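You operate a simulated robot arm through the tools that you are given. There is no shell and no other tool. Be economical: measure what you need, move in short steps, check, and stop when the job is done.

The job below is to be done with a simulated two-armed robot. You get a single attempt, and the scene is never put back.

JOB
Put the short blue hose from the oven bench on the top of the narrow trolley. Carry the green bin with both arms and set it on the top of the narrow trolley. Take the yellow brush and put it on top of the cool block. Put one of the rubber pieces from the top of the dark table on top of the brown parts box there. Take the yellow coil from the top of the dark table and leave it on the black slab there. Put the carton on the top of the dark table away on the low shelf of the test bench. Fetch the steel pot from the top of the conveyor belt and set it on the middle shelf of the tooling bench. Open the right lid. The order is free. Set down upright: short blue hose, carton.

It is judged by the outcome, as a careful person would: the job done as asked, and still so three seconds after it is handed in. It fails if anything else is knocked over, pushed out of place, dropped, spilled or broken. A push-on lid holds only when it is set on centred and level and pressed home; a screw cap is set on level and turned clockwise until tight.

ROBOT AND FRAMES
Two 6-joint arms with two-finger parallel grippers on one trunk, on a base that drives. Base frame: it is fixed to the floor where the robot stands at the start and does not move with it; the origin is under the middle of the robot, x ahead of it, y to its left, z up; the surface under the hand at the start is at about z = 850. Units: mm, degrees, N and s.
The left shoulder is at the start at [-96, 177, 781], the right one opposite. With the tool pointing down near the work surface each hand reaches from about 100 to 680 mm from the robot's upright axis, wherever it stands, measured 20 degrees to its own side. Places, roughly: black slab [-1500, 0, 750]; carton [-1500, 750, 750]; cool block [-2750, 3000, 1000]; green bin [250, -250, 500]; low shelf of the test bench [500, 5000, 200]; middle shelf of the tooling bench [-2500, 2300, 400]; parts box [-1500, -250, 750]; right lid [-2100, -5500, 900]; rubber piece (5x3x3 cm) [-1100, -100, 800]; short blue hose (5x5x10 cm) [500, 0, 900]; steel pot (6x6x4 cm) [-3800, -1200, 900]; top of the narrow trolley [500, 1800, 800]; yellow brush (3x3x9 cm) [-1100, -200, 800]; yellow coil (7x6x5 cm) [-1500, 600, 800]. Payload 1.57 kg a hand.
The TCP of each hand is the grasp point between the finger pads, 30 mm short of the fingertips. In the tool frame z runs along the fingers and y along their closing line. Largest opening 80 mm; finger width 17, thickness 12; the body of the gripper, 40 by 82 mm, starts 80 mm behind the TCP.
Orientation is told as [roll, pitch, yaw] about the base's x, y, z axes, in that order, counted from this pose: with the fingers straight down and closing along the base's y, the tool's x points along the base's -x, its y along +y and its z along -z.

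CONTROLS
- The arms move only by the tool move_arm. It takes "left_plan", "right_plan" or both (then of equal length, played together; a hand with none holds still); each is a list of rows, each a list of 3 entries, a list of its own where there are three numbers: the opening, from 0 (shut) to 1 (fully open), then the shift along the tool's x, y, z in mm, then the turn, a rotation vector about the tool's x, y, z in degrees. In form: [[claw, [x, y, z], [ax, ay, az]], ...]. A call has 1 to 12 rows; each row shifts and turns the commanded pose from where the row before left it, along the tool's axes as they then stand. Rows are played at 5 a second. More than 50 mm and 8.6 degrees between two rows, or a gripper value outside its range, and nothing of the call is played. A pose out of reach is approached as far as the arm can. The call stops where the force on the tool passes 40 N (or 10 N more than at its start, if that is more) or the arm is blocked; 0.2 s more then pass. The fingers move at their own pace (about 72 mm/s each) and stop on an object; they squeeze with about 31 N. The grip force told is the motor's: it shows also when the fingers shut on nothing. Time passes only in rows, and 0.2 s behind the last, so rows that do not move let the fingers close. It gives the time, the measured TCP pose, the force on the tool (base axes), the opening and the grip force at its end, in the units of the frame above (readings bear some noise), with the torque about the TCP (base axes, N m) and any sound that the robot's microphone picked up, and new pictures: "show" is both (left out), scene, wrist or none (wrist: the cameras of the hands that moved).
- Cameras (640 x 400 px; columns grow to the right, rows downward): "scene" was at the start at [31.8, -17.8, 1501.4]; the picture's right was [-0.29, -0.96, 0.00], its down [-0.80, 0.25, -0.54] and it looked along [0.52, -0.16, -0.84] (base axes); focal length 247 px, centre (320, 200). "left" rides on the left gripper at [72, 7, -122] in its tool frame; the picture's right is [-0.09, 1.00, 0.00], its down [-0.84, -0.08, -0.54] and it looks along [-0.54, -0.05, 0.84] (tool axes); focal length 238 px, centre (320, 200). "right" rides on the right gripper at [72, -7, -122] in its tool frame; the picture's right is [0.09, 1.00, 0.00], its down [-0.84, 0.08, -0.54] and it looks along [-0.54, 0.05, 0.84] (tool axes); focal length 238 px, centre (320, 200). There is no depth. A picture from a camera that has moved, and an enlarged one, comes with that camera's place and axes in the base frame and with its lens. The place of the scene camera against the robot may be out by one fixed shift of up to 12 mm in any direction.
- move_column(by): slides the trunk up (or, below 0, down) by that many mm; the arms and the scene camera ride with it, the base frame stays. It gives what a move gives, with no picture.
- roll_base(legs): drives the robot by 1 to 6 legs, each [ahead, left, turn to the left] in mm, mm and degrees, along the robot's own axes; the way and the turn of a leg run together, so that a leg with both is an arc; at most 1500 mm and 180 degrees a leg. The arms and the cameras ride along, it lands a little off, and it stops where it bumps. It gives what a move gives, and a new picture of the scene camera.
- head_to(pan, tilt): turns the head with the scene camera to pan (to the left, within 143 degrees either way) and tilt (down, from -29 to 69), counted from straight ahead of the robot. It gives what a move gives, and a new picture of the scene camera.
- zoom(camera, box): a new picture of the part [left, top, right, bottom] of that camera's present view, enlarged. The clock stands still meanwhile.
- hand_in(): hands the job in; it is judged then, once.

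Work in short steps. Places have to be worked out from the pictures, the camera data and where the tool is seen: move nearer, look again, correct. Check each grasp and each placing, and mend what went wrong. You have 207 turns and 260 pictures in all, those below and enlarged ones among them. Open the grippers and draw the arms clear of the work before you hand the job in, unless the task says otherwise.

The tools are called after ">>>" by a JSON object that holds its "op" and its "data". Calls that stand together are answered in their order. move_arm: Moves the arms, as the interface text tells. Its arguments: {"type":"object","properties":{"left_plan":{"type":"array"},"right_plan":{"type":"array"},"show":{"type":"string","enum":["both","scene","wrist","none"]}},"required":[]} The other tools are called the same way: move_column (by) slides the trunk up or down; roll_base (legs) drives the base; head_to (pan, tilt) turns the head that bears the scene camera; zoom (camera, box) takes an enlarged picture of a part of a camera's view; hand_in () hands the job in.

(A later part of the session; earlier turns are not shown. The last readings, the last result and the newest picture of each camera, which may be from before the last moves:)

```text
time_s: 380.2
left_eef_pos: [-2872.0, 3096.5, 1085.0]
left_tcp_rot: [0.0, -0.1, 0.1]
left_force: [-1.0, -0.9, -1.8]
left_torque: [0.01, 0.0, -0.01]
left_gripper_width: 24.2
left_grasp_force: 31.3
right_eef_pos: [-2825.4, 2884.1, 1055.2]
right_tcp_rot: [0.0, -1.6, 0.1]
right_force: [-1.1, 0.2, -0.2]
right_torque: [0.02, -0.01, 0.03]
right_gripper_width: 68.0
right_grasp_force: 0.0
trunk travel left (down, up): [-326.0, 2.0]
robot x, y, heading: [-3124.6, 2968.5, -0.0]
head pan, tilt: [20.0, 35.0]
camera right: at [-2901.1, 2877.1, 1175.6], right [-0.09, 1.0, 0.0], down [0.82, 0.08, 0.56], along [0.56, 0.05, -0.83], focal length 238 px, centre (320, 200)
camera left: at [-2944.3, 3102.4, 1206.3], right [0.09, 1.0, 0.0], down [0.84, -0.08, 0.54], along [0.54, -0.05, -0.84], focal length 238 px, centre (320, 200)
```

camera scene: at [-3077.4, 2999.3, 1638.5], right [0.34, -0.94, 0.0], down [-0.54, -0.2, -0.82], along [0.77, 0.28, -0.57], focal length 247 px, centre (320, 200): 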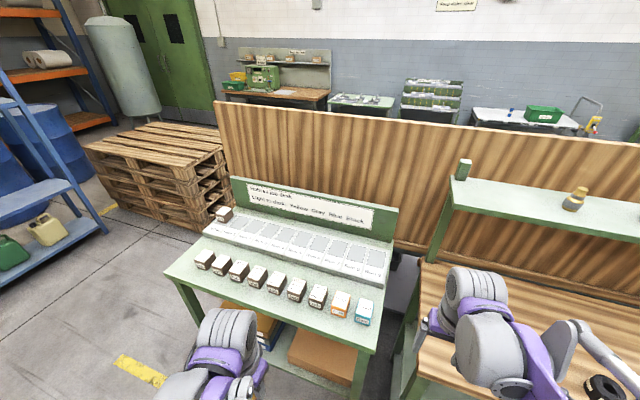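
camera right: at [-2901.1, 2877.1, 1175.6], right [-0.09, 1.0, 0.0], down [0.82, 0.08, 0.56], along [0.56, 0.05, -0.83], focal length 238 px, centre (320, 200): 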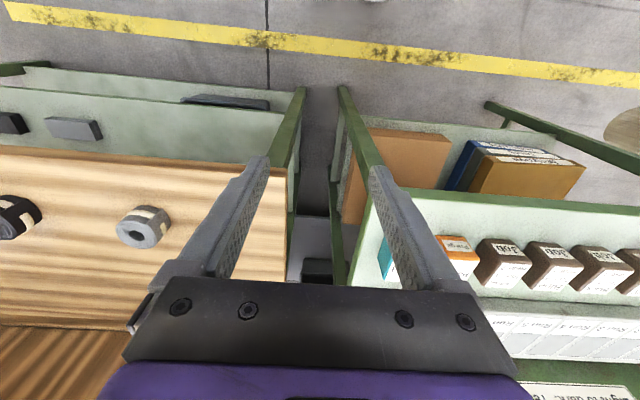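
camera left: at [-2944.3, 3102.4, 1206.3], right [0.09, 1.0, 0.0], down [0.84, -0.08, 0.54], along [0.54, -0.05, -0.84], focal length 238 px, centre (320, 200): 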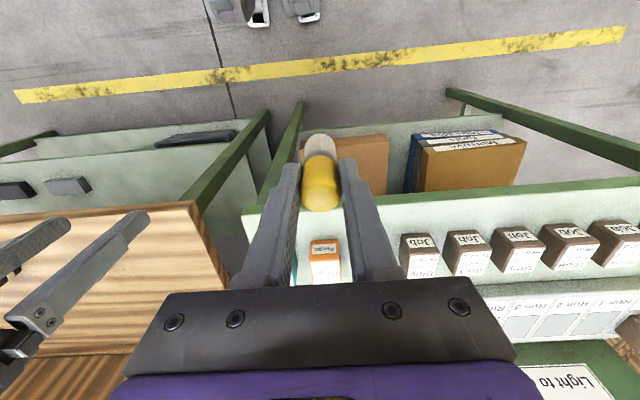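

The block tops are near z 970, cool at about [-2650,3012]. I refine with the right wrist camera directly behind it, moving the left hand aside.

>>> {"op": "move_arm", "data": {"left_plan": [[0, [0, 35, 0], [0, 0, 0]], [0, [0, 35, 0], [0, 0, 0]], [0, [0, 30, 0], [0, 0, 0]], [0, [0, 0, 0], [0, 0, 0]]], "right_plan": [[0.85, [0, 0, 0], [0, 1.5, 0]], [0.85, [0, 42, -10], [0, 0, 0]], [0.85, [0, 42, -10], [0, 0, 0]], [0.85, [0, 42, 0], [0, 0, 0]]], "show": "wrist"}}

>>> {"op": "zoom", "data": {"camera": "right", "box": [220, 130, 420, 280]}}

```text
time_s: 381.2
left_eef_pos: [-2868.5, 3196.3, 1084.0]
left_tcp_rot: [-0.2, 0.0, 0.1]
left_force: [0.0, 0.3, -0.4]
left_torque: [0.03, -0.02, -0.02]
left_gripper_width: 24.6
left_grasp_force: 31.1
right_eef_pos: [-2821.3, 3011.6, 1075.6]
right_tcp_rot: [0.0, 0.1, 0.1]
right_force: [-0.7, -0.9, -1.0]
right_torque: [-0.04, -0.02, 0.02]
right_gripper_width: 68.0
right_grasp_force: 0.2
trunk travel left (down, up): [-326.0, 2.0]
robot x, y, heading: [-3122.7, 2966.7, 0.1]
head pan, tilt: [20.0, 35.0]
camera right: at [-2892.2, 3004.3, 1197.0], right [-0.09, 1.0, 0.0], down [0.84, 0.08, 0.54], along [0.54, 0.05, -0.84], focal length 238 px, centre (320, 200)
camera left: at [-2941.0, 3202.5, 1205.3], right [0.09, 1.0, 0.0], down [0.84, -0.08, 0.54], along [0.54, -0.05, -0.84], focal length 238 px, centre (320, 200)
```

right: 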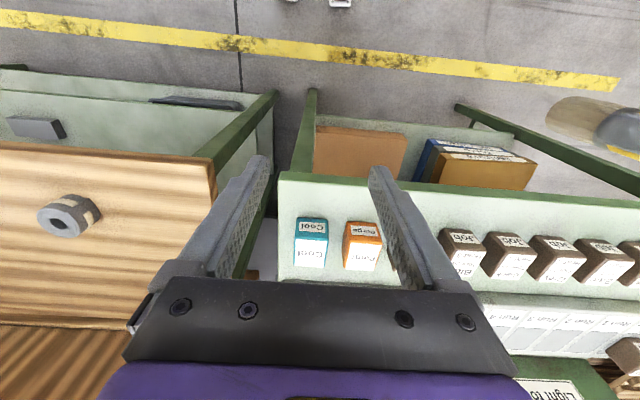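
left: 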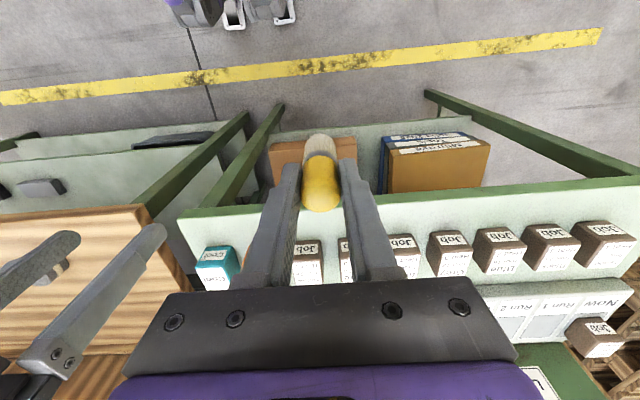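

```text
2.67 times, centred on (320, 205) of right
camera zoom: at [-2892.2, 3004.3, 1197.0], right [-0.09, 1.0, 0.0], down [0.84, 0.08, 0.54], along [0.54, 0.05, -0.84], focal length 636 px, centre (320, 187)
```

zoom: 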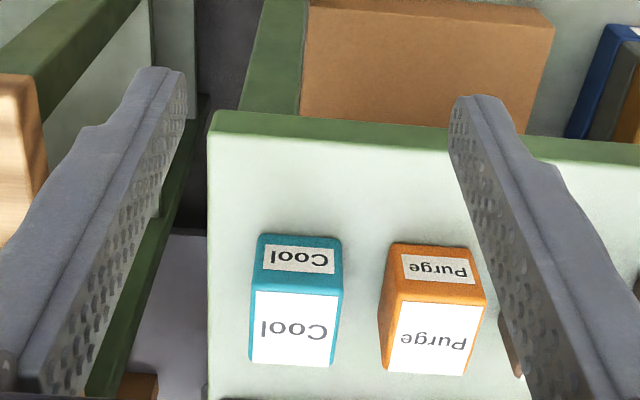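

Cool block top: centre [-2645,3013], z≈953. I clear the right hand and bring the brush above it.

>>> {"op": "move_arm", "data": {"left_plan": [[0, [-45, 0, 0], [0, 0, 0]], [0, [-45, 0, 0], [0, 0, 0]], [0, [-45, 0, 0], [0, 0, 0]], [0, [-17.6, -36.6, 0], [0, 0, 0]], [0, [-17.6, -36.6, 0], [0, 0, 0]], [0, [-17.6, -36.6, 0], [0, 0, 0]], [0, [-17.6, -36.6, 0], [0, 0, 0]], [0, [-17.6, -36.6, 0], [0, 0, 0]], [0, [0, 0, 25], [0, 0, 0]]], "right_plan": [[0.85, [20, -42, 0], [0, 0, 0]], [0.85, [20, -42, 0], [0, 0, 0]], [0.85, [20, -42, 0], [0, 0, 0]], [0.85, [0, -42, 0], [0, 0, 0]], [0.85, [0, -20, 0], [0, 0, 0]], [0.85, [0, 0, 0], [0, 0, 0]], [0.85, [0, 0, 0], [0, 0, 0]], [0.85, [0, 0, 0], [0, 0, 0]], [0.85, [0, 0, 0], [0, 0, 0]]], "show": "both"}}

>>> {"op": "zoom", "data": {"camera": "scene", "box": [300, 230, 420, 340]}}

```text
time_s: 383.2
left_eef_pos: [-2645.3, 3014.6, 1059.6]
left_tcp_rot: [-0.1, 0.0, 0.2]
left_force: [0.1, 0.8, -1.4]
left_torque: [-0.04, -0.02, 0.01]
left_gripper_width: 24.3
left_grasp_force: 30.9
right_eef_pos: [-2878.2, 2821.9, 1076.5]
right_tcp_rot: [0.0, 0.1, 0.1]
right_force: [0.1, 0.3, 0.0]
right_torque: [0.0, -0.01, 0.04]
right_gripper_width: 67.7
right_grasp_force: 0.0
trunk travel left (down, up): [-326.0, 2.0]
robot x, y, heading: [-3124.5, 2965.6, 0.1]
head pan, tilt: [20.0, 35.0]
camera scene: at [-3077.3, 2999.8, 1638.5], right [0.34, -0.94, 0.0], down [-0.54, -0.2, -0.82], along [0.77, 0.28, -0.57], focal length 247 px, centre (320, 200)
camera right: at [-2949.7, 2814.6, 1197.7], right [-0.09, 1.0, 0.0], down [0.84, 0.08, 0.54], along [0.54, 0.05, -0.84], focal length 238 px, centre (320, 200)
camera left: at [-2717.7, 3020.5, 1180.0], right [0.09, 1.0, 0.0], down [0.84, -0.07, 0.54], along [0.54, -0.05, -0.84], focal length 238 px, centre (320, 200)
```

scene: 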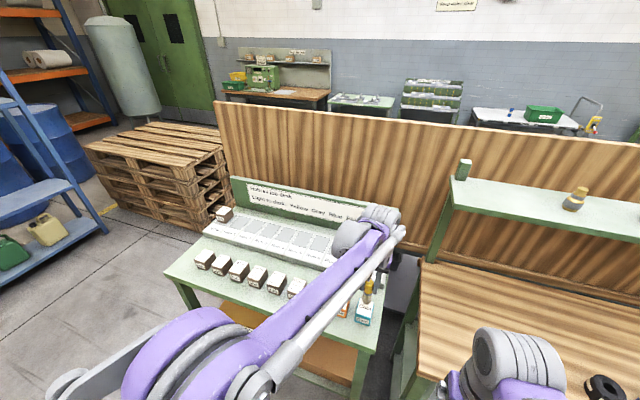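
right: 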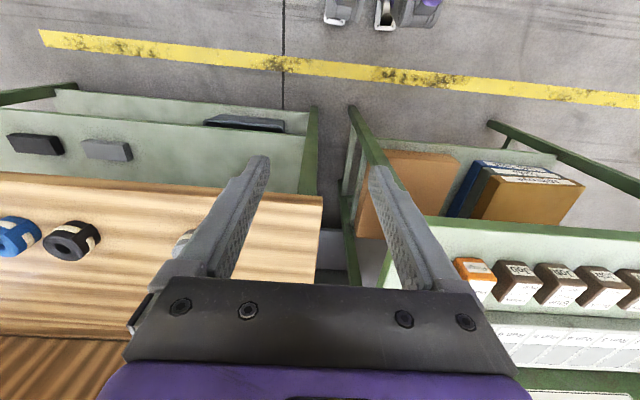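
left: 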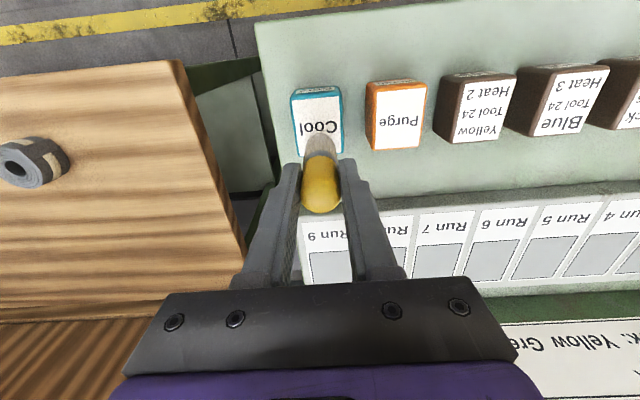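

```text
3.64 times, centred on (360, 285) of scene
camera zoom: at [-3077.3, 2999.8, 1638.5], right [0.34, -0.94, 0.0], down [-0.54, -0.2, -0.82], along [0.77, 0.28, -0.57], focal length 898 px, centre (174, -109)
```

zoom: 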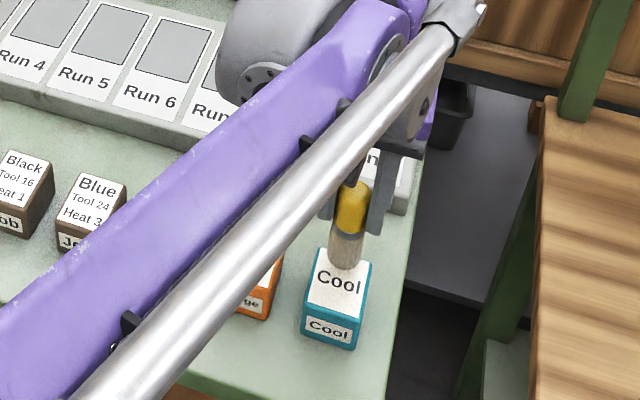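

I shift 7 mm back to the centre and lower gently.

>>> {"op": "move_arm", "data": {"left_plan": [[0, [7, -1, 15], [0, 0, 0]], [0, [0, 0, 10], [0, 0, 0]], [0, [0, 0, 4], [0, 0, 0]], [0, [0, 0, 3], [0, 0, 0]], [0, [0, 0, 2], [0, 0, 0]], [0, [0, 0, 2], [0, 0, 0]], [0, [0, 0, 2], [0, 0, 0]], [0, [0, 0, 2], [0, 0, 0]]], "show": "wrist"}}

```text
time_s: 385.0
left_eef_pos: [-2654.8, 3014.2, 1021.4]
left_tcp_rot: [-0.2, 0.0, 0.0]
left_force: [-0.7, 0.7, 28.4]
left_torque: [0.12, 0.0, 0.02]
left_gripper_width: 24.7
left_grasp_force: 31.2
right_eef_pos: [-2878.6, 2820.6, 1076.1]
right_tcp_rot: [0.0, -0.1, 0.1]
right_force: [-0.1, -0.3, -0.5]
right_torque: [0.01, 0.01, 0.0]
right_gripper_width: 68.3
right_grasp_force: 0.0
trunk travel left (down, up): [-326.0, 2.0]
robot x, y, heading: [-3121.8, 2963.8, -0.2]
head pan, tilt: [20.0, 35.0]
camera left: at [-2727.3, 3019.7, 1141.4], right [0.09, 1.0, 0.0], down [0.84, -0.08, 0.54], along [0.54, -0.05, -0.84], focal length 238 px, centre (320, 200)
```

left: 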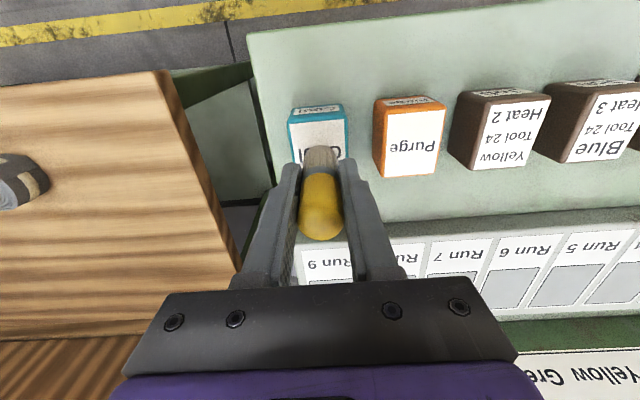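

Contact. I unload 1.5 mm, open just enough, and rise straight.

>>> {"op": "move_arm", "data": {"left_plan": [[0, [0, 0, -1], [0, 0, 0]], [0.5, [0, 0, 0], [0, 0, 0]], [0.6, [0, 0, 0], [0, 0, 0]], [0.6, [0, 0, 0], [0, 0, 0]]], "show": "wrist"}}

```text
time_s: 386.0
left_eef_pos: [-2653.5, 3012.7, 1020.1]
left_tcp_rot: [-0.1, 0.0, 0.1]
left_force: [-0.3, 0.0, 0.1]
left_torque: [-0.01, 0.0, 0.0]
left_gripper_width: 48.1
left_grasp_force: 0.1
right_eef_pos: [-2877.8, 2821.3, 1076.5]
right_tcp_rot: [0.0, 0.1, 0.1]
right_force: [0.2, 0.3, 1.0]
right_torque: [0.0, -0.02, 0.02]
right_gripper_width: 67.7
right_grasp_force: 0.0
trunk travel left (down, up): [-326.0, 2.0]
robot x, y, heading: [-3118.7, 2964.0, 0.2]
head pan, tilt: [20.0, 35.0]
camera left: at [-2725.5, 3019.5, 1141.9], right [0.09, 1.0, 0.0], down [0.84, -0.08, 0.54], along [0.54, -0.05, -0.84], focal length 238 px, centre (320, 200)
```

left: 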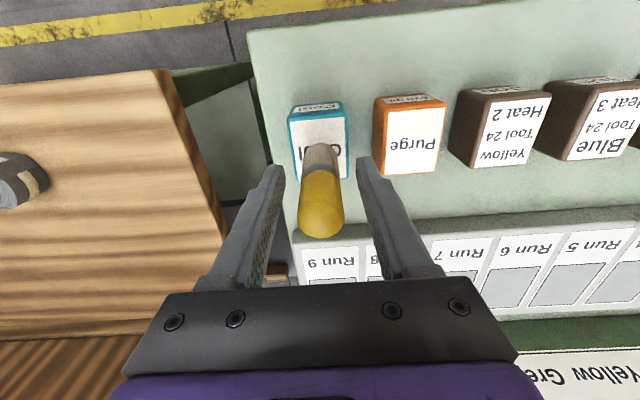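

The brush stands on the block. I rise straight up.

>>> {"op": "move_arm", "data": {"left_plan": [[0.6, [0, 0, -15], [0, 0, 0]], [0.6, [0, 0, -40], [0, 0, 0]], [0.6, [0, 0, -45], [0, 0, 0]], [0.6, [0, 0, -20], [0, 0, 0]], [0.6, [40, 0, 0], [0, 0, 0]], [0.6, [45, 0, 0], [0, 0, 0]], [0.6, [45, 0, 0], [0, 0, 0]], [0.6, [45, 0, 0], [0, 0, 0]]], "show": "both"}}

```text
time_s: 387.8
left_eef_pos: [-2830.9, 3016.4, 1142.3]
left_tcp_rot: [0.0, 0.0, 0.1]
left_force: [-0.4, -0.4, -0.1]
left_torque: [0.0, -0.04, 0.05]
left_gripper_width: 47.9
left_grasp_force: 0.0
right_eef_pos: [-2879.3, 2821.9, 1075.3]
right_tcp_rot: [0.0, -0.1, 0.2]
right_force: [0.0, 0.2, 0.9]
right_torque: [0.0, -0.02, -0.03]
right_gripper_width: 67.8
right_grasp_force: 0.1
trunk travel left (down, up): [-326.0, 2.0]
robot x, y, heading: [-3124.4, 2968.0, 0.1]
head pan, tilt: [20.0, 35.0]
camera scene: at [-3079.4, 2999.8, 1638.5], right [0.34, -0.94, 0.0], down [-0.54, -0.2, -0.82], along [0.77, 0.28, -0.57], focal length 247 px, centre (320, 200)
camera left: at [-2903.3, 3022.0, 1262.1], right [0.09, 1.0, 0.0], down [0.84, -0.08, 0.54], along [0.54, -0.05, -0.84], focal length 238 px, centre (320, 200)
```

scene: 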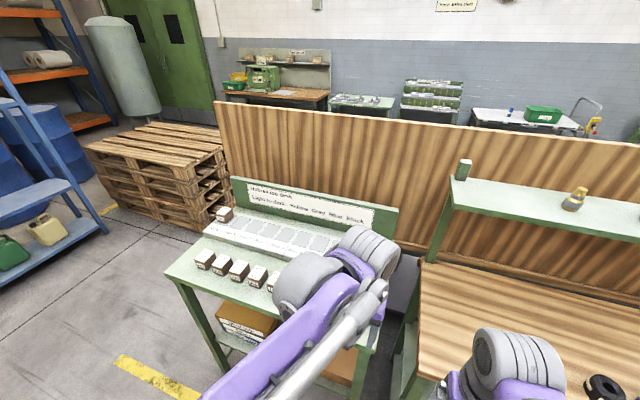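
left: 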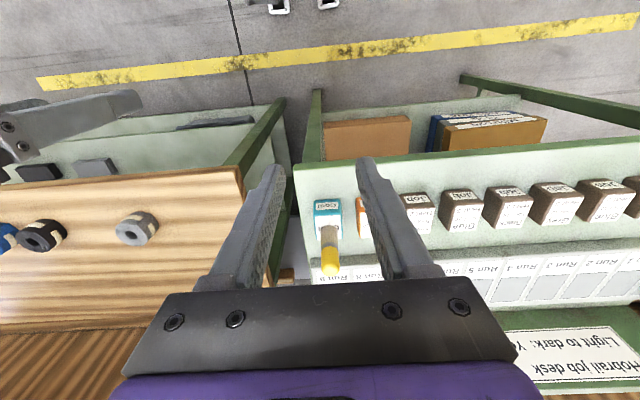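

Brush stands on the Cool block. Now I drive down the aisle toward the conveyor and look.

>>> {"op": "roll_base", "data": {"legs": [[-60, 0, 0], [0, -1400, 0], [0, -1200, 0], [300, -1000, 0]]}}

>>> {"op": "head_to", "data": {"pan": -140, "tilt": 25}}

```text
time_s: 419.8
left_eef_pos: [-2564.5, -555.4, 1141.2]
left_tcp_rot: [-0.1, 0.1, 0.8]
left_force: [-0.2, 0.4, -0.2]
left_torque: [-0.03, -0.01, 0.02]
left_gripper_width: 47.9
left_grasp_force: 0.0
right_eef_pos: [-2610.1, -750.1, 1075.2]
right_tcp_rot: [0.0, 0.1, 0.8]
right_force: [-0.6, 0.5, 0.2]
right_torque: [0.0, -0.02, -0.02]
right_gripper_width: 67.8
right_grasp_force: 0.2
trunk travel left (down, up): [-326.0, 2.0]
robot x, y, heading: [-2856.6, -603.3, 0.9]
head pan, tilt: [20.0, 35.0]
camera scene: at [-2812.4, -575.2, 1638.6], right [0.35, -0.94, 0.0], down [-0.54, -0.2, -0.82], along [0.77, 0.29, -0.57], focal length 247 px, centre (320, 200)
```

scene: 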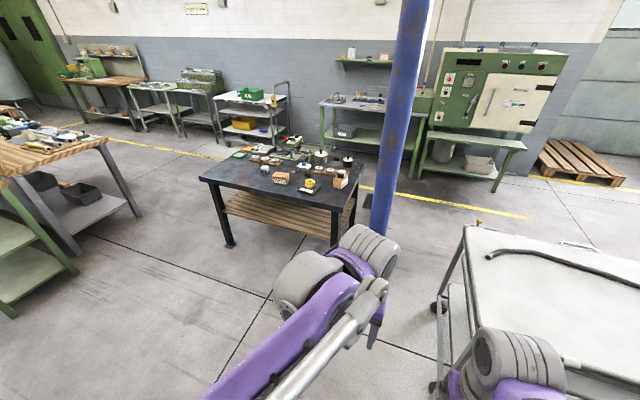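

```text
time_s: 422.2
left_eef_pos: [-2563.2, -556.2, 1141.8]
left_tcp_rot: [-0.1, 0.0, 0.9]
left_force: [0.1, 0.2, -0.6]
left_torque: [-0.02, -0.04, 0.02]
left_gripper_width: 48.1
left_grasp_force: 0.0
right_eef_pos: [-2610.0, -750.9, 1076.3]
right_tcp_rot: [0.0, 0.1, 0.8]
right_force: [0.4, -0.7, -0.3]
right_torque: [0.02, -0.01, 0.02]
right_gripper_width: 67.9
right_grasp_force: 0.0
trunk travel left (down, up): [-326.0, 2.0]
robot x, y, heading: [-2853.9, -609.4, 0.6]
head pan, tilt: [-140.0, 25.0]
camera scene: at [-2964.5, -666.6, 1654.3], right [-0.65, 0.76, 0.0], down [0.32, 0.28, -0.91], along [-0.69, -0.59, -0.42], focal length 247 px, centre (320, 200)
```

scene: 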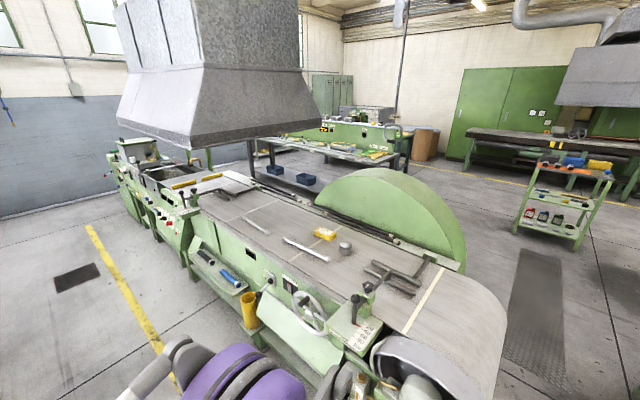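

>>> {"op": "zoom", "data": {"camera": "scene", "box": [180, 160, 480, 348]}}

```text
2.13 times, centred on (330, 254) of scene
camera zoom: at [-2964.5, -666.6, 1654.3], right [-0.65, 0.76, 0.0], down [0.32, 0.28, -0.91], along [-0.69, -0.59, -0.42], focal length 525 px, centre (299, 85)
```

zoom: 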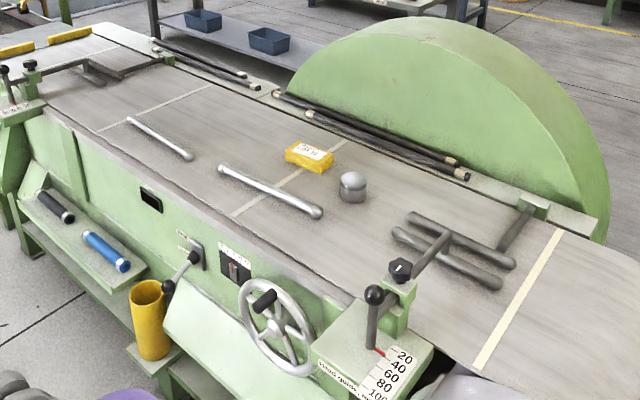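

The steel pot is at about [-3853,-1255]. I back off a bit, turn to face it.

>>> {"op": "roll_base", "data": {"legs": [[-100, 120, 0], [0, 0, 179.3], [0, 600, 0]]}}

>>> {"op": "head_to", "data": {"pan": 10, "tilt": 40}}

```text
time_s: 436.7
left_eef_pos: [-3242.5, -1153.0, 1140.8]
left_tcp_rot: [0.0, 0.1, -179.3]
left_force: [-0.8, -0.2, -0.7]
left_torque: [-0.01, 0.02, 0.02]
left_gripper_width: 48.0
left_grasp_force: 0.0
right_eef_pos: [-3196.2, -958.3, 1076.0]
right_tcp_rot: [0.0, 0.1, -179.2]
right_force: [-0.7, 0.6, 0.2]
right_torque: [0.0, 0.01, -0.02]
right_gripper_width: 67.9
right_grasp_force: 0.1
trunk travel left (down, up): [-326.0, 2.0]
robot x, y, heading: [-2946.9, -1103.2, -179.3]
head pan, tilt: [-140.0, 25.0]
camera scene: at [-2831.7, -1036.6, 1654.3], right [0.65, -0.76, 0.0], down [-0.32, -0.28, -0.91], along [0.69, 0.59, -0.42], focal length 247 px, centre (320, 200)
```

scene: 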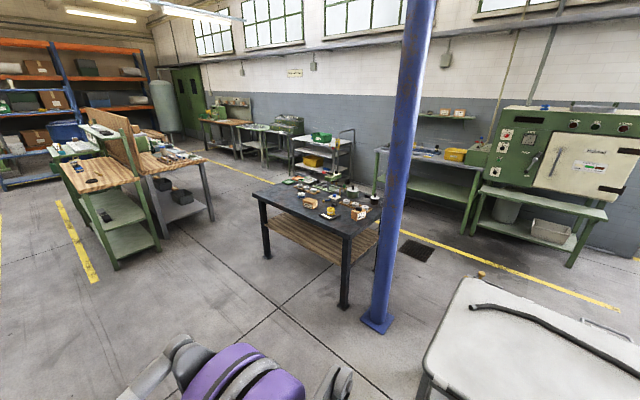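

```text
time_s: 439.0
left_eef_pos: [-3240.7, -1152.2, 1142.6]
left_tcp_rot: [-0.1, 0.0, -179.2]
left_force: [0.7, -0.1, 0.1]
left_torque: [0.02, -0.02, -0.03]
left_gripper_width: 47.9
left_grasp_force: 0.0
right_eef_pos: [-3195.8, -958.7, 1074.6]
right_tcp_rot: [0.0, -0.1, -179.1]
right_force: [-0.6, -0.5, 0.0]
right_torque: [0.01, 0.03, -0.02]
right_gripper_width: 67.9
right_grasp_force: 0.0
trunk travel left (down, up): [-326.0, 2.0]
robot x, y, heading: [-2948.9, -1100.5, -179.1]
head pan, tilt: [10.0, 40.0]
camera scene: at [-2985.0, -1112.7, 1631.0], right [-0.19, 0.98, 0.0], down [0.63, 0.12, -0.77], along [-0.75, -0.14, -0.64], focal length 247 px, centre (320, 200)
```

scene: 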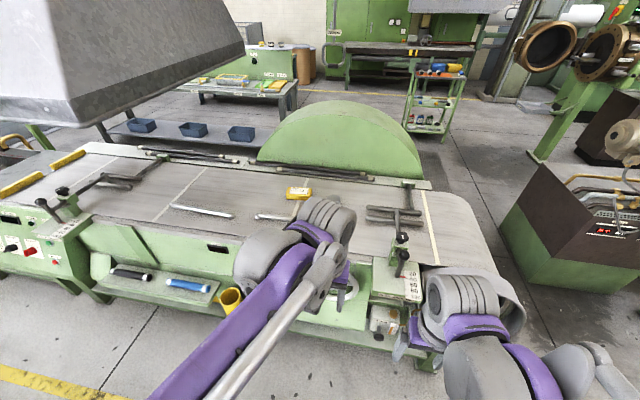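

>>> {"op": "roll_base", "data": {"legs": [[290, 0, -1]]}}

>>> {"op": "move_arm", "data": {"left_plan": [[1, [-45, 0, 0], [0, 0, 0]], [1, [-45, 0, 0], [0, 0, 0]], [1, [-45, 25, 0], [0, 0, 0]], [1, [-45, 20, 0], [0, 0, 0]], [1, [0, 20, 30], [0, 0, 0]], [1, [0, 0, 30], [0, 0, 0]]], "show": "wrist"}}

```text
time_s: 441.0
left_eef_pos: [-3530.9, -1148.8, 1142.3]
left_tcp_rot: [-0.1, 0.0, 179.8]
left_force: [-0.2, -0.7, 0.4]
left_torque: [0.0, -0.04, 0.03]
left_gripper_width: 48.1
left_grasp_force: 0.1
right_eef_pos: [-3481.2, -954.2, 1076.0]
right_tcp_rot: [0.0, 0.0, 179.8]
right_force: [-0.6, 0.5, -0.3]
right_torque: [0.02, 0.0, -0.01]
right_gripper_width: 68.3
right_grasp_force: 0.1
trunk travel left (down, up): [-326.0, 2.0]
robot x, y, heading: [-3240.0, -1103.2, 179.8]
head pan, tilt: [10.0, 40.0]
camera scene: at [-3273.9, -1113.3, 1630.8], right [-0.17, 0.99, 0.0], down [0.63, 0.11, -0.77], along [-0.76, -0.13, -0.64], focal length 247 px, centre (320, 200)
```

scene: 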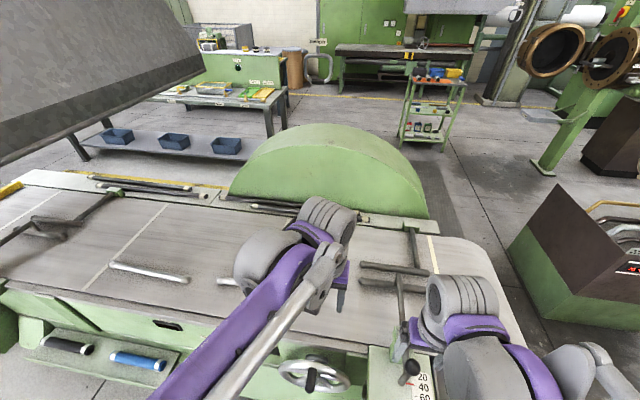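

```text
refused: row 3 steps farther than a row can; nothing moved
```

>>> {"op": "move_arm", "data": {"left_plan": [[1, [-45, 0, 0], [0, 0, 0]], [1, [-45, 0, 0], [0, 0, 0]], [1, [-40, 25, 0], [0, 0, 0]], [1, [-40, 25, 0], [0, 0, 0]], [1, [-40, 25, 0], [0, 0, 0]], [1, [-20, 25, 30], [0, 0, 0]], [1, [0, 0, 30], [0, 0, 0]]], "show": "wrist"}}

```text
time_s: 442.6
left_eef_pos: [-3762.4, -1246.7, 1081.1]
left_tcp_rot: [-0.1, 0.0, 179.7]
left_force: [0.0, 0.1, 0.0]
left_torque: [0.0, -0.04, -0.01]
left_gripper_width: 80.3
left_grasp_force: 0.0
right_eef_pos: [-3481.5, -953.8, 1075.2]
right_tcp_rot: [0.0, 0.0, 179.8]
right_force: [-0.6, -0.8, 0.4]
right_torque: [-0.02, 0.02, -0.03]
right_gripper_width: 67.8
right_grasp_force: 0.0
trunk travel left (down, up): [-326.0, 2.0]
robot x, y, heading: [-3237.5, -1100.2, 179.5]
head pan, tilt: [10.0, 40.0]
camera left: at [-3690.7, -1254.0, 1201.2], right [-0.1, -1.0, 0.0], down [-0.84, 0.08, 0.54], along [-0.54, 0.05, -0.84], focal length 238 px, centre (320, 200)
```

left: 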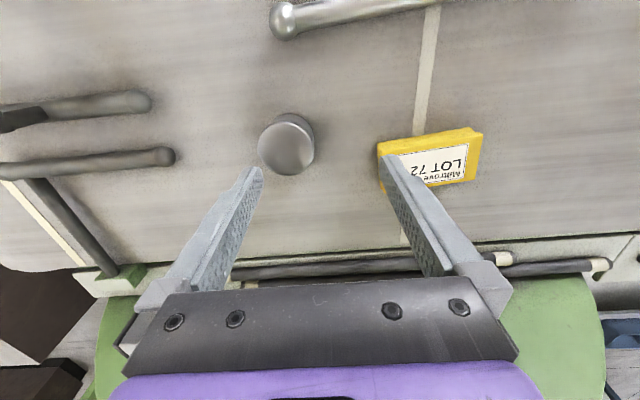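

Pot found near [-3790,-1204]. I move closer for a second view to fix its height.

>>> {"op": "move_arm", "data": {"left_plan": [[1, [0, -21, 35], [0, 0, 0]], [1, [0, -21, 35], [0, 0, 0]], [1, [0, 0, 0], [0, 0, 0]]], "show": "wrist"}}

>>> {"op": "zoom", "data": {"camera": "left", "box": [240, 90, 400, 190]}}

```text
time_s: 443.4
left_eef_pos: [-3760.7, -1206.3, 1011.0]
left_tcp_rot: [-0.1, -0.1, 179.6]
left_force: [-0.9, 0.2, 0.0]
left_torque: [-0.01, 0.0, 0.03]
left_gripper_width: 80.0
left_grasp_force: 0.1
right_eef_pos: [-3481.0, -955.3, 1076.5]
right_tcp_rot: [0.1, 0.0, 179.8]
right_force: [0.1, 0.1, -0.1]
right_torque: [-0.01, 0.03, 0.03]
right_gripper_width: 68.1
right_grasp_force: 0.1
trunk travel left (down, up): [-326.0, 2.0]
robot x, y, heading: [-3239.3, -1103.8, 179.5]
head pan, tilt: [10.0, 40.0]
camera left: at [-3689.1, -1214.5, 1130.5], right [-0.1, -1.0, 0.0], down [-0.84, 0.08, 0.54], along [-0.54, 0.05, -0.84], focal length 238 px, centre (320, 200)
```

left: 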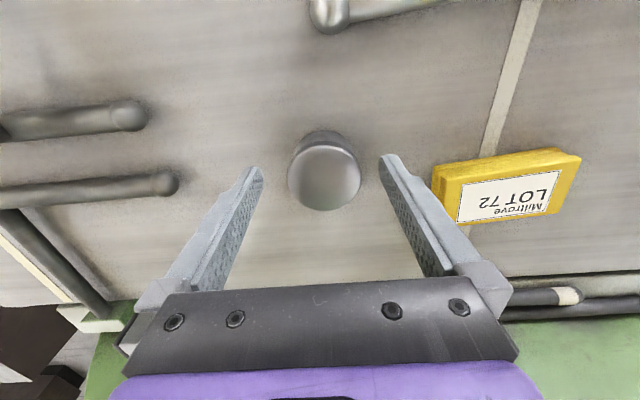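

```text
4.00 times, centred on (320, 140) of left
camera zoom: at [-3689.1, -1214.5, 1130.5], right [-0.1, -1.0, 0.0], down [-0.84, 0.08, 0.54], along [-0.54, 0.05, -0.84], focal length 953 px, centre (320, 440)
```

zoom: 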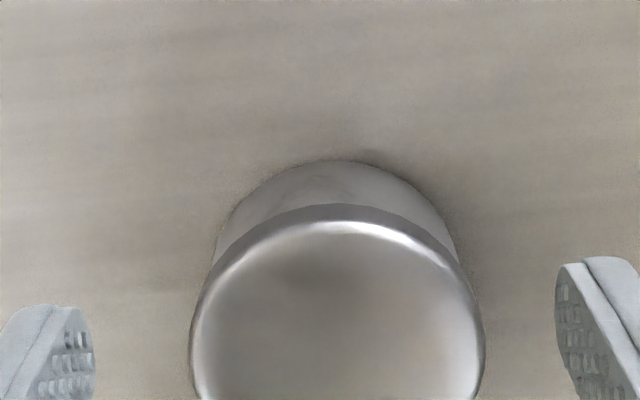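

Pot top is at z≈953, centre [-3782,-1209]; belt ≈915. I tilt the left hand 40° forward at a stand-off point.

>>> {"op": "move_arm", "data": {"left_plan": [[1, [40, 3, -25], [0, 0, 0]], [1, [0, 0, 0], [0, -8, 0]], [1, [0, 0, 0], [0, -8, 0]], [1, [0, 0, 0], [0, -8, 0]], [1, [0, 0, 0], [0, -8, 0]], [1, [0, 0, 0], [0, -8, 0]], [1, [0, 0, 0], [0, 0, 0]]], "show": "wrist"}}

```text
time_s: 445.0
left_eef_pos: [-3721.1, -1208.2, 1036.4]
left_tcp_rot: [-0.2, -40.0, 179.8]
left_force: [0.5, -0.2, -0.3]
left_torque: [0.01, 0.0, 0.0]
left_gripper_width: 79.8
left_grasp_force: 0.1
right_eef_pos: [-3482.3, -955.5, 1075.5]
right_tcp_rot: [0.0, 0.1, 179.8]
right_force: [0.9, 0.2, 0.2]
right_torque: [0.0, 0.02, 0.01]
right_gripper_width: 67.9
right_grasp_force: 0.1
trunk travel left (down, up): [-326.0, 2.0]
robot x, y, heading: [-3241.6, -1103.2, 179.8]
head pan, tilt: [10.0, 40.0]
camera left: at [-3589.5, -1216.6, 1081.6], right [-0.08, -1.0, 0.06], down [-0.29, 0.08, 0.95], along [-0.95, 0.05, -0.3], focal length 238 px, centre (320, 200)
```

left: 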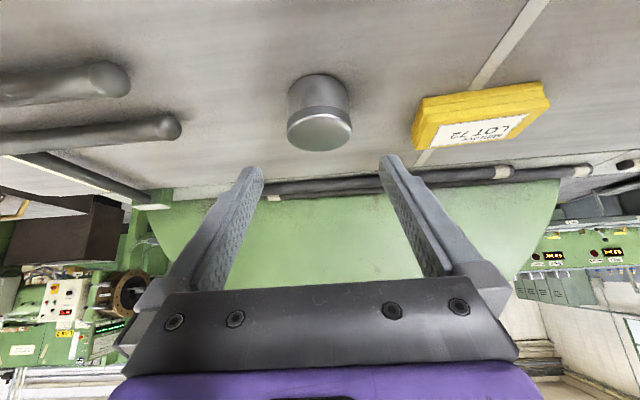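

Pot is centred between the fingers. I advance along the tool axis and close.

>>> {"op": "move_arm", "data": {"left_plan": [[1, [1.6, 0.8, 36], [0, 0, 0]], [1, [1.6, 0.8, 36], [0, 0, 0]], [1, [1.6, 0.4, 20], [0, 0, 0]], [1, [0, 0, 14], [0, 0, 0]], [0, [0, 0, 0], [0, 0, 0]], [0, [0, 0, 0], [0, 0, 0]], [0, [0, 0, 0], [0, 0, 0]]], "show": "wrist"}}

```text
time_s: 446.6
left_eef_pos: [-3787.3, -1211.3, 952.0]
left_tcp_rot: [-0.1, -40.1, 179.9]
left_force: [0.3, 0.4, -0.6]
left_torque: [0.01, -0.04, -0.02]
left_gripper_width: 57.1
left_grasp_force: 30.9
right_eef_pos: [-3481.8, -954.4, 1076.0]
right_tcp_rot: [0.0, 0.0, 179.8]
right_force: [-0.2, -0.1, -0.1]
right_torque: [-0.02, -0.02, 0.0]
right_gripper_width: 68.1
right_grasp_force: 0.1
trunk travel left (down, up): [-326.0, 2.0]
robot x, y, heading: [-3238.8, -1098.8, 179.8]
head pan, tilt: [10.0, 40.0]
camera left: at [-3653.9, -1218.7, 996.8], right [-0.08, -1.0, 0.06], down [-0.29, 0.08, 0.95], along [-0.95, 0.05, -0.3], focal length 238 px, centre (320, 200)
```

left: 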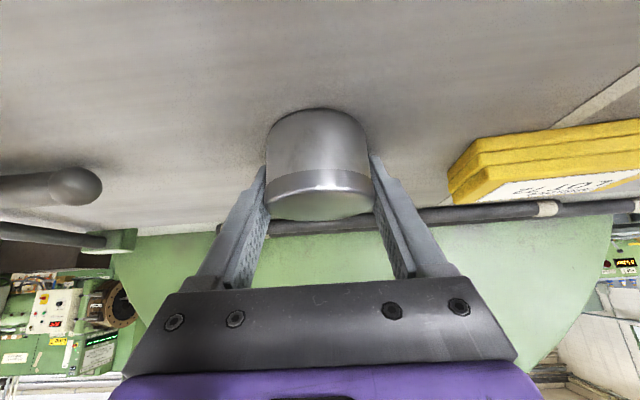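

Gripped at 57 mm. I lift it straight up and check.

>>> {"op": "move_arm", "data": {"left_plan": [[0, [-6.4, 0, -7.7], [0, 0, 0]], [0, [-19, 0, -23], [0, 0, 0]], [0, [-25.7, 0, -30.6], [0, 0, 0]], [0, [-25.7, 0, -30.6], [0, 0, 0]], [0, [0, 0, 0], [0, 0, 0]]], "show": "wrist"}}

```text
time_s: 447.8
left_eef_pos: [-3785.2, -1211.7, 1071.1]
left_tcp_rot: [-0.1, -39.8, 179.8]
left_force: [1.5, -0.7, -1.1]
left_torque: [-0.02, 0.02, -0.04]
left_gripper_width: 57.0
left_grasp_force: 30.8
right_eef_pos: [-3483.0, -954.8, 1076.0]
right_tcp_rot: [0.0, 0.0, 179.8]
right_force: [-1.2, 0.8, -0.2]
right_torque: [-0.01, 0.01, 0.02]
right_gripper_width: 67.8
right_grasp_force: 0.0
trunk travel left (down, up): [-326.0, 2.0]
robot x, y, heading: [-3236.6, -1099.8, 179.7]
head pan, tilt: [10.0, 40.0]
camera left: at [-3652.9, -1219.5, 1117.4], right [-0.08, -1.0, 0.06], down [-0.29, 0.08, 0.95], along [-0.95, 0.05, -0.3], focal length 238 px, centre (320, 200)
```

left: 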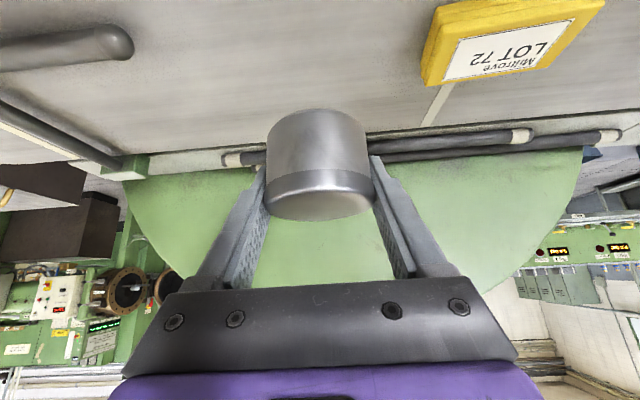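

Pot held. I retract the arm, back away, turn and drive to the tooling bench.

>>> {"op": "move_arm", "data": {"left_plan": [[0, [30.6, 0, -25.7], [0, 0, 0]], [0, [30.6, 0, -25.7], [0, 0, 0]], [0, [30.6, 0, -25.7], [0, 0, 0]], [0, [30.6, 0, -25.7], [0, 0, 0]]], "show": "none"}}

>>> {"op": "roll_base", "data": {"legs": [[-250, 0, 0], [0, -600, 0], [0, 0, -179.6], [-180, 0, 0], [0, 1200, 0]]}}

```text
time_s: 448.8
left_eef_pos: [-3622.2, -1210.2, 1074.1]
left_tcp_rot: [-0.2, -40.0, 179.8]
left_force: [0.0, -0.7, -1.0]
left_torque: [0.01, 0.01, -0.03]
left_gripper_width: 56.9
left_grasp_force: 30.9
right_eef_pos: [-3480.1, -953.7, 1076.1]
right_tcp_rot: [0.1, 0.0, 179.8]
right_force: [0.2, 0.2, -0.9]
right_torque: [0.01, 0.04, 0.02]
right_gripper_width: 68.0
right_grasp_force: 0.1
trunk travel left (down, up): [-326.0, 2.0]
robot x, y, heading: [-3239.2, -1102.8, 179.6]
head pan, tilt: [10.0, 40.0]
```

```text
time_s: 474.7
left_eef_pos: [-2790.5, 798.4, 1073.1]
left_tcp_rot: [-0.1, -40.0, 0.4]
left_force: [-0.2, -0.3, -0.6]
left_torque: [-0.03, -0.04, -0.02]
left_gripper_width: 56.8
left_grasp_force: 30.9
right_eef_pos: [-2931.1, 541.3, 1075.4]
right_tcp_rot: [0.0, 0.1, 0.4]
right_force: [0.1, 0.2, 0.4]
right_torque: [0.06, -0.01, -0.02]
right_gripper_width: 67.7
right_grasp_force: 0.1
trunk travel left (down, up): [-326.0, 2.0]
robot x, y, heading: [-3174.8, 688.5, 0.3]
head pan, tilt: [10.0, 40.0]
camera scene: at [-3129.7, 702.7, 1631.0], right [0.18, -0.98, 0.0], down [-0.63, -0.12, -0.77], along [0.75, 0.14, -0.64], focal length 247 px, centre (320, 200)
```

scene: 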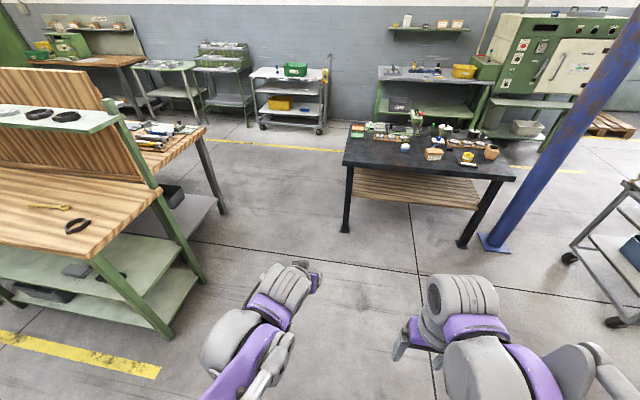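

I keep clear of the bench edge and slide along it.

>>> {"op": "roll_base", "data": {"legs": [[-170, 0, 0], [0, 1350, 0]]}}

>>> {"op": "head_to", "data": {"pan": 10, "tilt": 50}}

```text
time_s: 487.8
left_eef_pos: [-2979.9, 2154.8, 1073.5]
left_tcp_rot: [0.0, -40.1, 1.1]
left_force: [0.5, 0.1, -1.7]
left_torque: [0.01, -0.01, -0.01]
left_gripper_width: 57.0
left_grasp_force: 31.1
right_eef_pos: [-3116.2, 1897.0, 1076.1]
right_tcp_rot: [0.0, 0.2, 1.2]
right_force: [0.4, -0.2, -0.1]
right_torque: [0.01, -0.02, -0.02]
right_gripper_width: 67.9
right_grasp_force: 0.0
trunk travel left (down, up): [-326.0, 2.0]
robot x, y, heading: [-3362.1, 2036.7, 1.2]
head pan, tilt: [10.0, 40.0]
camera scene: at [-3317.6, 2054.9, 1631.0], right [0.19, -0.98, 0.0], down [-0.63, -0.12, -0.77], along [0.75, 0.15, -0.64], focal length 247 px, centre (320, 200)
```

scene: 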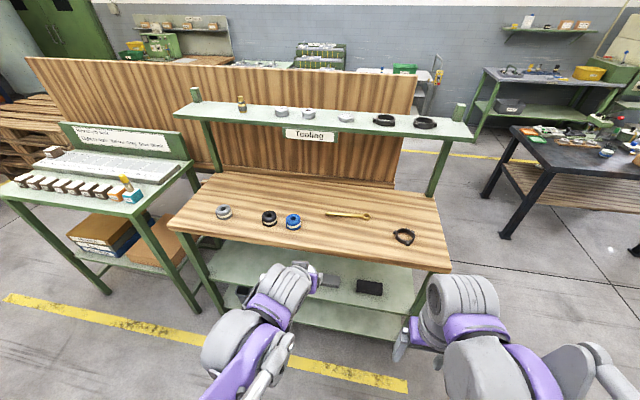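

```text
time_s: 488.6
left_eef_pos: [-2980.2, 2154.4, 1074.0]
left_tcp_rot: [-0.1, -40.0, 1.1]
left_force: [-0.8, 0.4, -1.3]
left_torque: [-0.01, 0.01, 0.0]
left_gripper_width: 56.9
left_grasp_force: 30.7
right_eef_pos: [-3115.6, 1895.9, 1077.2]
right_tcp_rot: [0.0, 0.0, 1.0]
right_force: [0.3, -0.4, -0.4]
right_torque: [0.01, 0.05, 0.02]
right_gripper_width: 67.9
right_grasp_force: 0.0
trunk travel left (down, up): [-326.0, 2.0]
robot x, y, heading: [-3364.7, 2039.8, 0.9]
head pan, tilt: [10.0, 50.0]
camera scene: at [-3325.4, 2053.4, 1616.9], right [0.19, -0.98, 0.0], down [-0.75, -0.15, -0.64], along [0.63, 0.12, -0.77], focal length 247 px, centre (320, 200)
```

scene: 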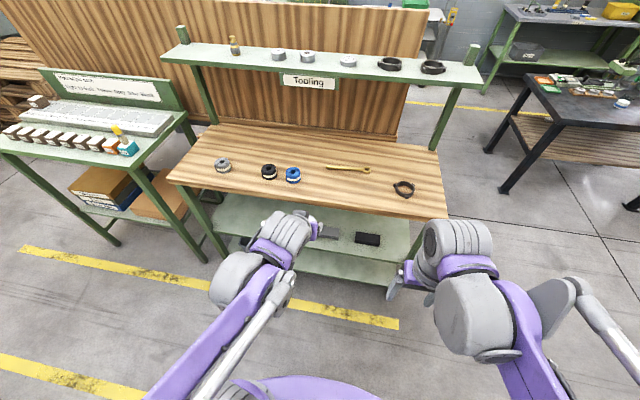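

This is the tooling bench; the middle shelf is visible beneath. I lower the trunk and view it.

>>> {"op": "move_column", "data": {"by": -290}}

>>> {"op": "head_to", "data": {"pan": 0, "tilt": 40}}

>>> {"op": "zoom", "data": {"camera": "scene", "box": [160, 180, 480, 380]}}

```text
time_s: 491.5
left_eef_pos: [-2978.9, 2154.7, 783.7]
left_tcp_rot: [-0.1, -40.0, 1.1]
left_force: [-0.8, -0.3, -0.5]
left_torque: [-0.02, -0.02, 0.0]
left_gripper_width: 56.5
left_grasp_force: 30.9
right_eef_pos: [-3116.9, 1895.5, 786.5]
right_tcp_rot: [0.1, 0.0, 1.1]
right_force: [1.0, 0.3, 0.5]
right_torque: [0.02, -0.01, 0.02]
right_gripper_width: 67.9
right_grasp_force: 0.0
trunk travel left (down, up): [-36.0, 292.0]
robot x, y, heading: [-3362.1, 2037.3, 0.9]
head pan, tilt: [10.0, 50.0]
```

```text
time_s: 492.2
left_eef_pos: [-2979.7, 2154.5, 783.2]
left_tcp_rot: [-0.1, -39.9, 1.1]
left_force: [-0.2, -0.2, -1.5]
left_torque: [-0.02, -0.04, 0.02]
left_gripper_width: 57.1
left_grasp_force: 31.1
right_eef_pos: [-3115.8, 1895.8, 785.5]
right_tcp_rot: [0.0, 0.1, 1.1]
right_force: [-0.6, -0.4, -0.5]
right_torque: [-0.01, 0.0, -0.02]
right_gripper_width: 68.2
right_grasp_force: 0.0
trunk travel left (down, up): [-36.0, 292.0]
robot x, y, heading: [-3361.4, 2039.5, 0.9]
head pan, tilt: [0.0, 40.0]
camera scene: at [-3269.7, 2041.1, 1328.8], right [0.02, -1.0, 0.0], down [-0.64, -0.01, -0.77], along [0.77, 0.01, -0.64], focal length 247 px, centre (320, 200)
```

scene: 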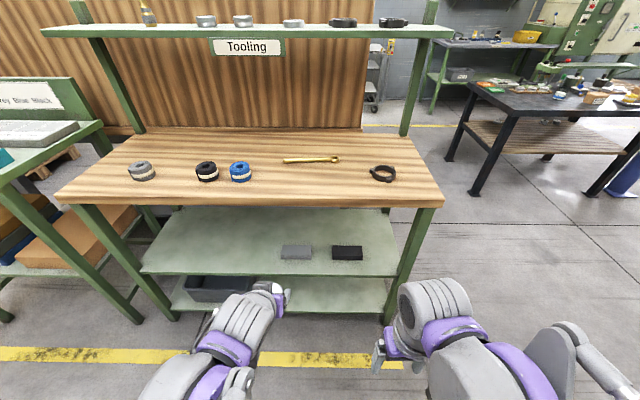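

```text
2.00 times, centred on (320, 280) of scene
camera zoom: at [-3269.7, 2041.1, 1328.8], right [0.02, -1.0, 0.0], down [-0.64, -0.01, -0.77], along [0.77, 0.01, -0.64], focal length 494 px, centre (320, 40)
```

zoom: 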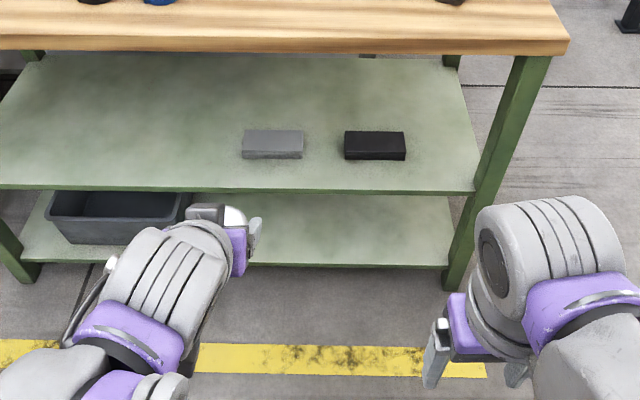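

I shift left to align with the free part of the shelf, extend and lower the pot in front of it.

>>> {"op": "roll_base", "data": {"legs": [[0, 180, -1]]}}

>>> {"op": "move_arm", "data": {"left_plan": [[0, [-33, 0, 27.9], [0, 0, 0]], [0, [-33, 0, 27.9], [0, 0, 0]], [0, [-33, 0, 27.9], [0, 0, 0]], [0, [30.3, 0, 36.1], [0, 0, 0]], [0, [30.3, 0, 36.1], [0, 0, 0]], [0, [30.3, 0, 36.1], [0, 0, 0]], [0, [30.3, 0, 36.1], [0, 0, 0]], [0, [30.3, 0, 36.1], [0, 0, 0]], [0, [30.3, 0, 36.1], [0, 0, 0]], [0, [0, 0, 0], [0, 0, 0]]], "show": "both"}}

```text
time_s: 494.4
left_eef_pos: [-2978.3, 2326.6, 783.5]
left_tcp_rot: [-0.1, -40.1, 0.1]
left_force: [-0.6, 0.3, -0.9]
left_torque: [0.01, 0.0, 0.01]
left_gripper_width: 56.9
left_grasp_force: 30.7
right_eef_pos: [-3120.2, 2069.8, 785.5]
right_tcp_rot: [0.0, 0.1, -0.1]
right_force: [-0.8, -0.1, 0.2]
right_torque: [-0.02, -0.01, 0.0]
right_gripper_width: 67.9
right_grasp_force: 0.1
trunk travel left (down, up): [-36.0, 292.0]
robot x, y, heading: [-3359.2, 2215.9, -0.1]
head pan, tilt: [0.0, 40.0]
camera scene: at [-3271.2, 2218.3, 1328.8], right [0.0, -1.0, 0.0], down [-0.64, 0.0, -0.77], along [0.77, 0.0, -0.64], focal length 247 px, centre (320, 200)
```

scene: 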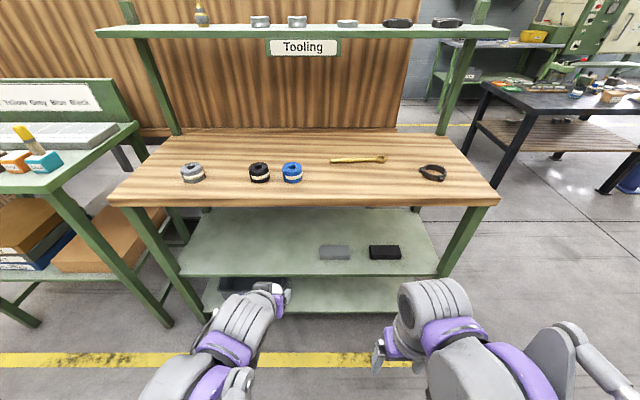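

```text
time_s: 496.6
left_eef_pos: [-2847.3, 2326.4, 499.7]
left_tcp_rot: [-0.2, -39.8, 0.2]
left_force: [0.3, 0.7, -1.1]
left_torque: [-0.04, -0.01, -0.01]
left_gripper_width: 57.1
left_grasp_force: 31.1
right_eef_pos: [-3120.1, 2070.3, 786.0]
right_tcp_rot: [0.0, 0.1, 0.0]
right_force: [-0.2, 0.1, 0.5]
right_torque: [-0.02, 0.01, -0.01]
right_gripper_width: 67.9
right_grasp_force: 0.1
trunk travel left (down, up): [-36.0, 292.0]
robot x, y, heading: [-3364.8, 2218.5, 0.2]
head pan, tilt: [0.0, 40.0]
camera scene: at [-3271.3, 2218.0, 1328.8], right [0.0, -1.0, 0.0], down [-0.64, 0.0, -0.77], along [0.77, 0.0, -0.64], focal length 247 px, centre (320, 200)
camera left: at [-2982.6, 2333.6, 545.0], right [0.07, 1.0, 0.06], down [0.29, -0.08, 0.95], along [0.95, -0.05, -0.3], focal length 238 px, centre (320, 200)
```

scene: 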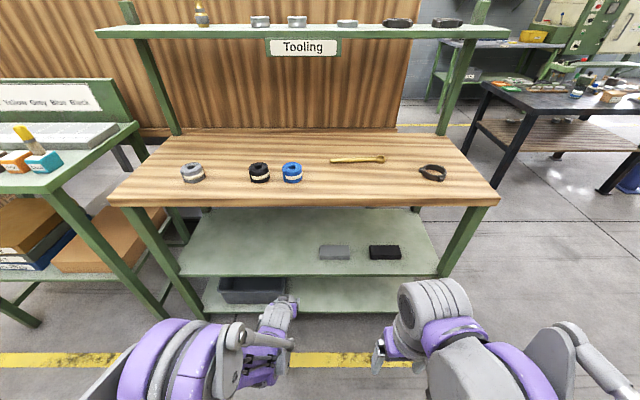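
left: 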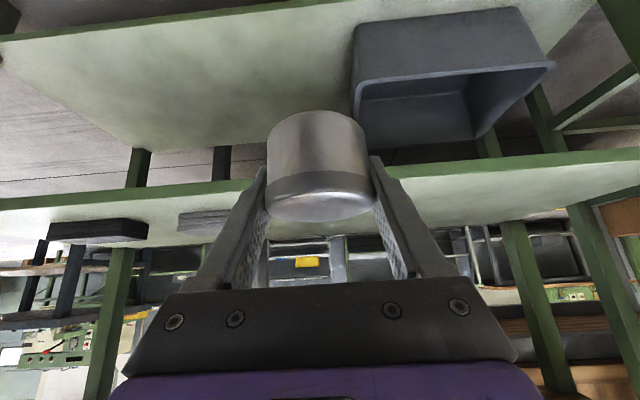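

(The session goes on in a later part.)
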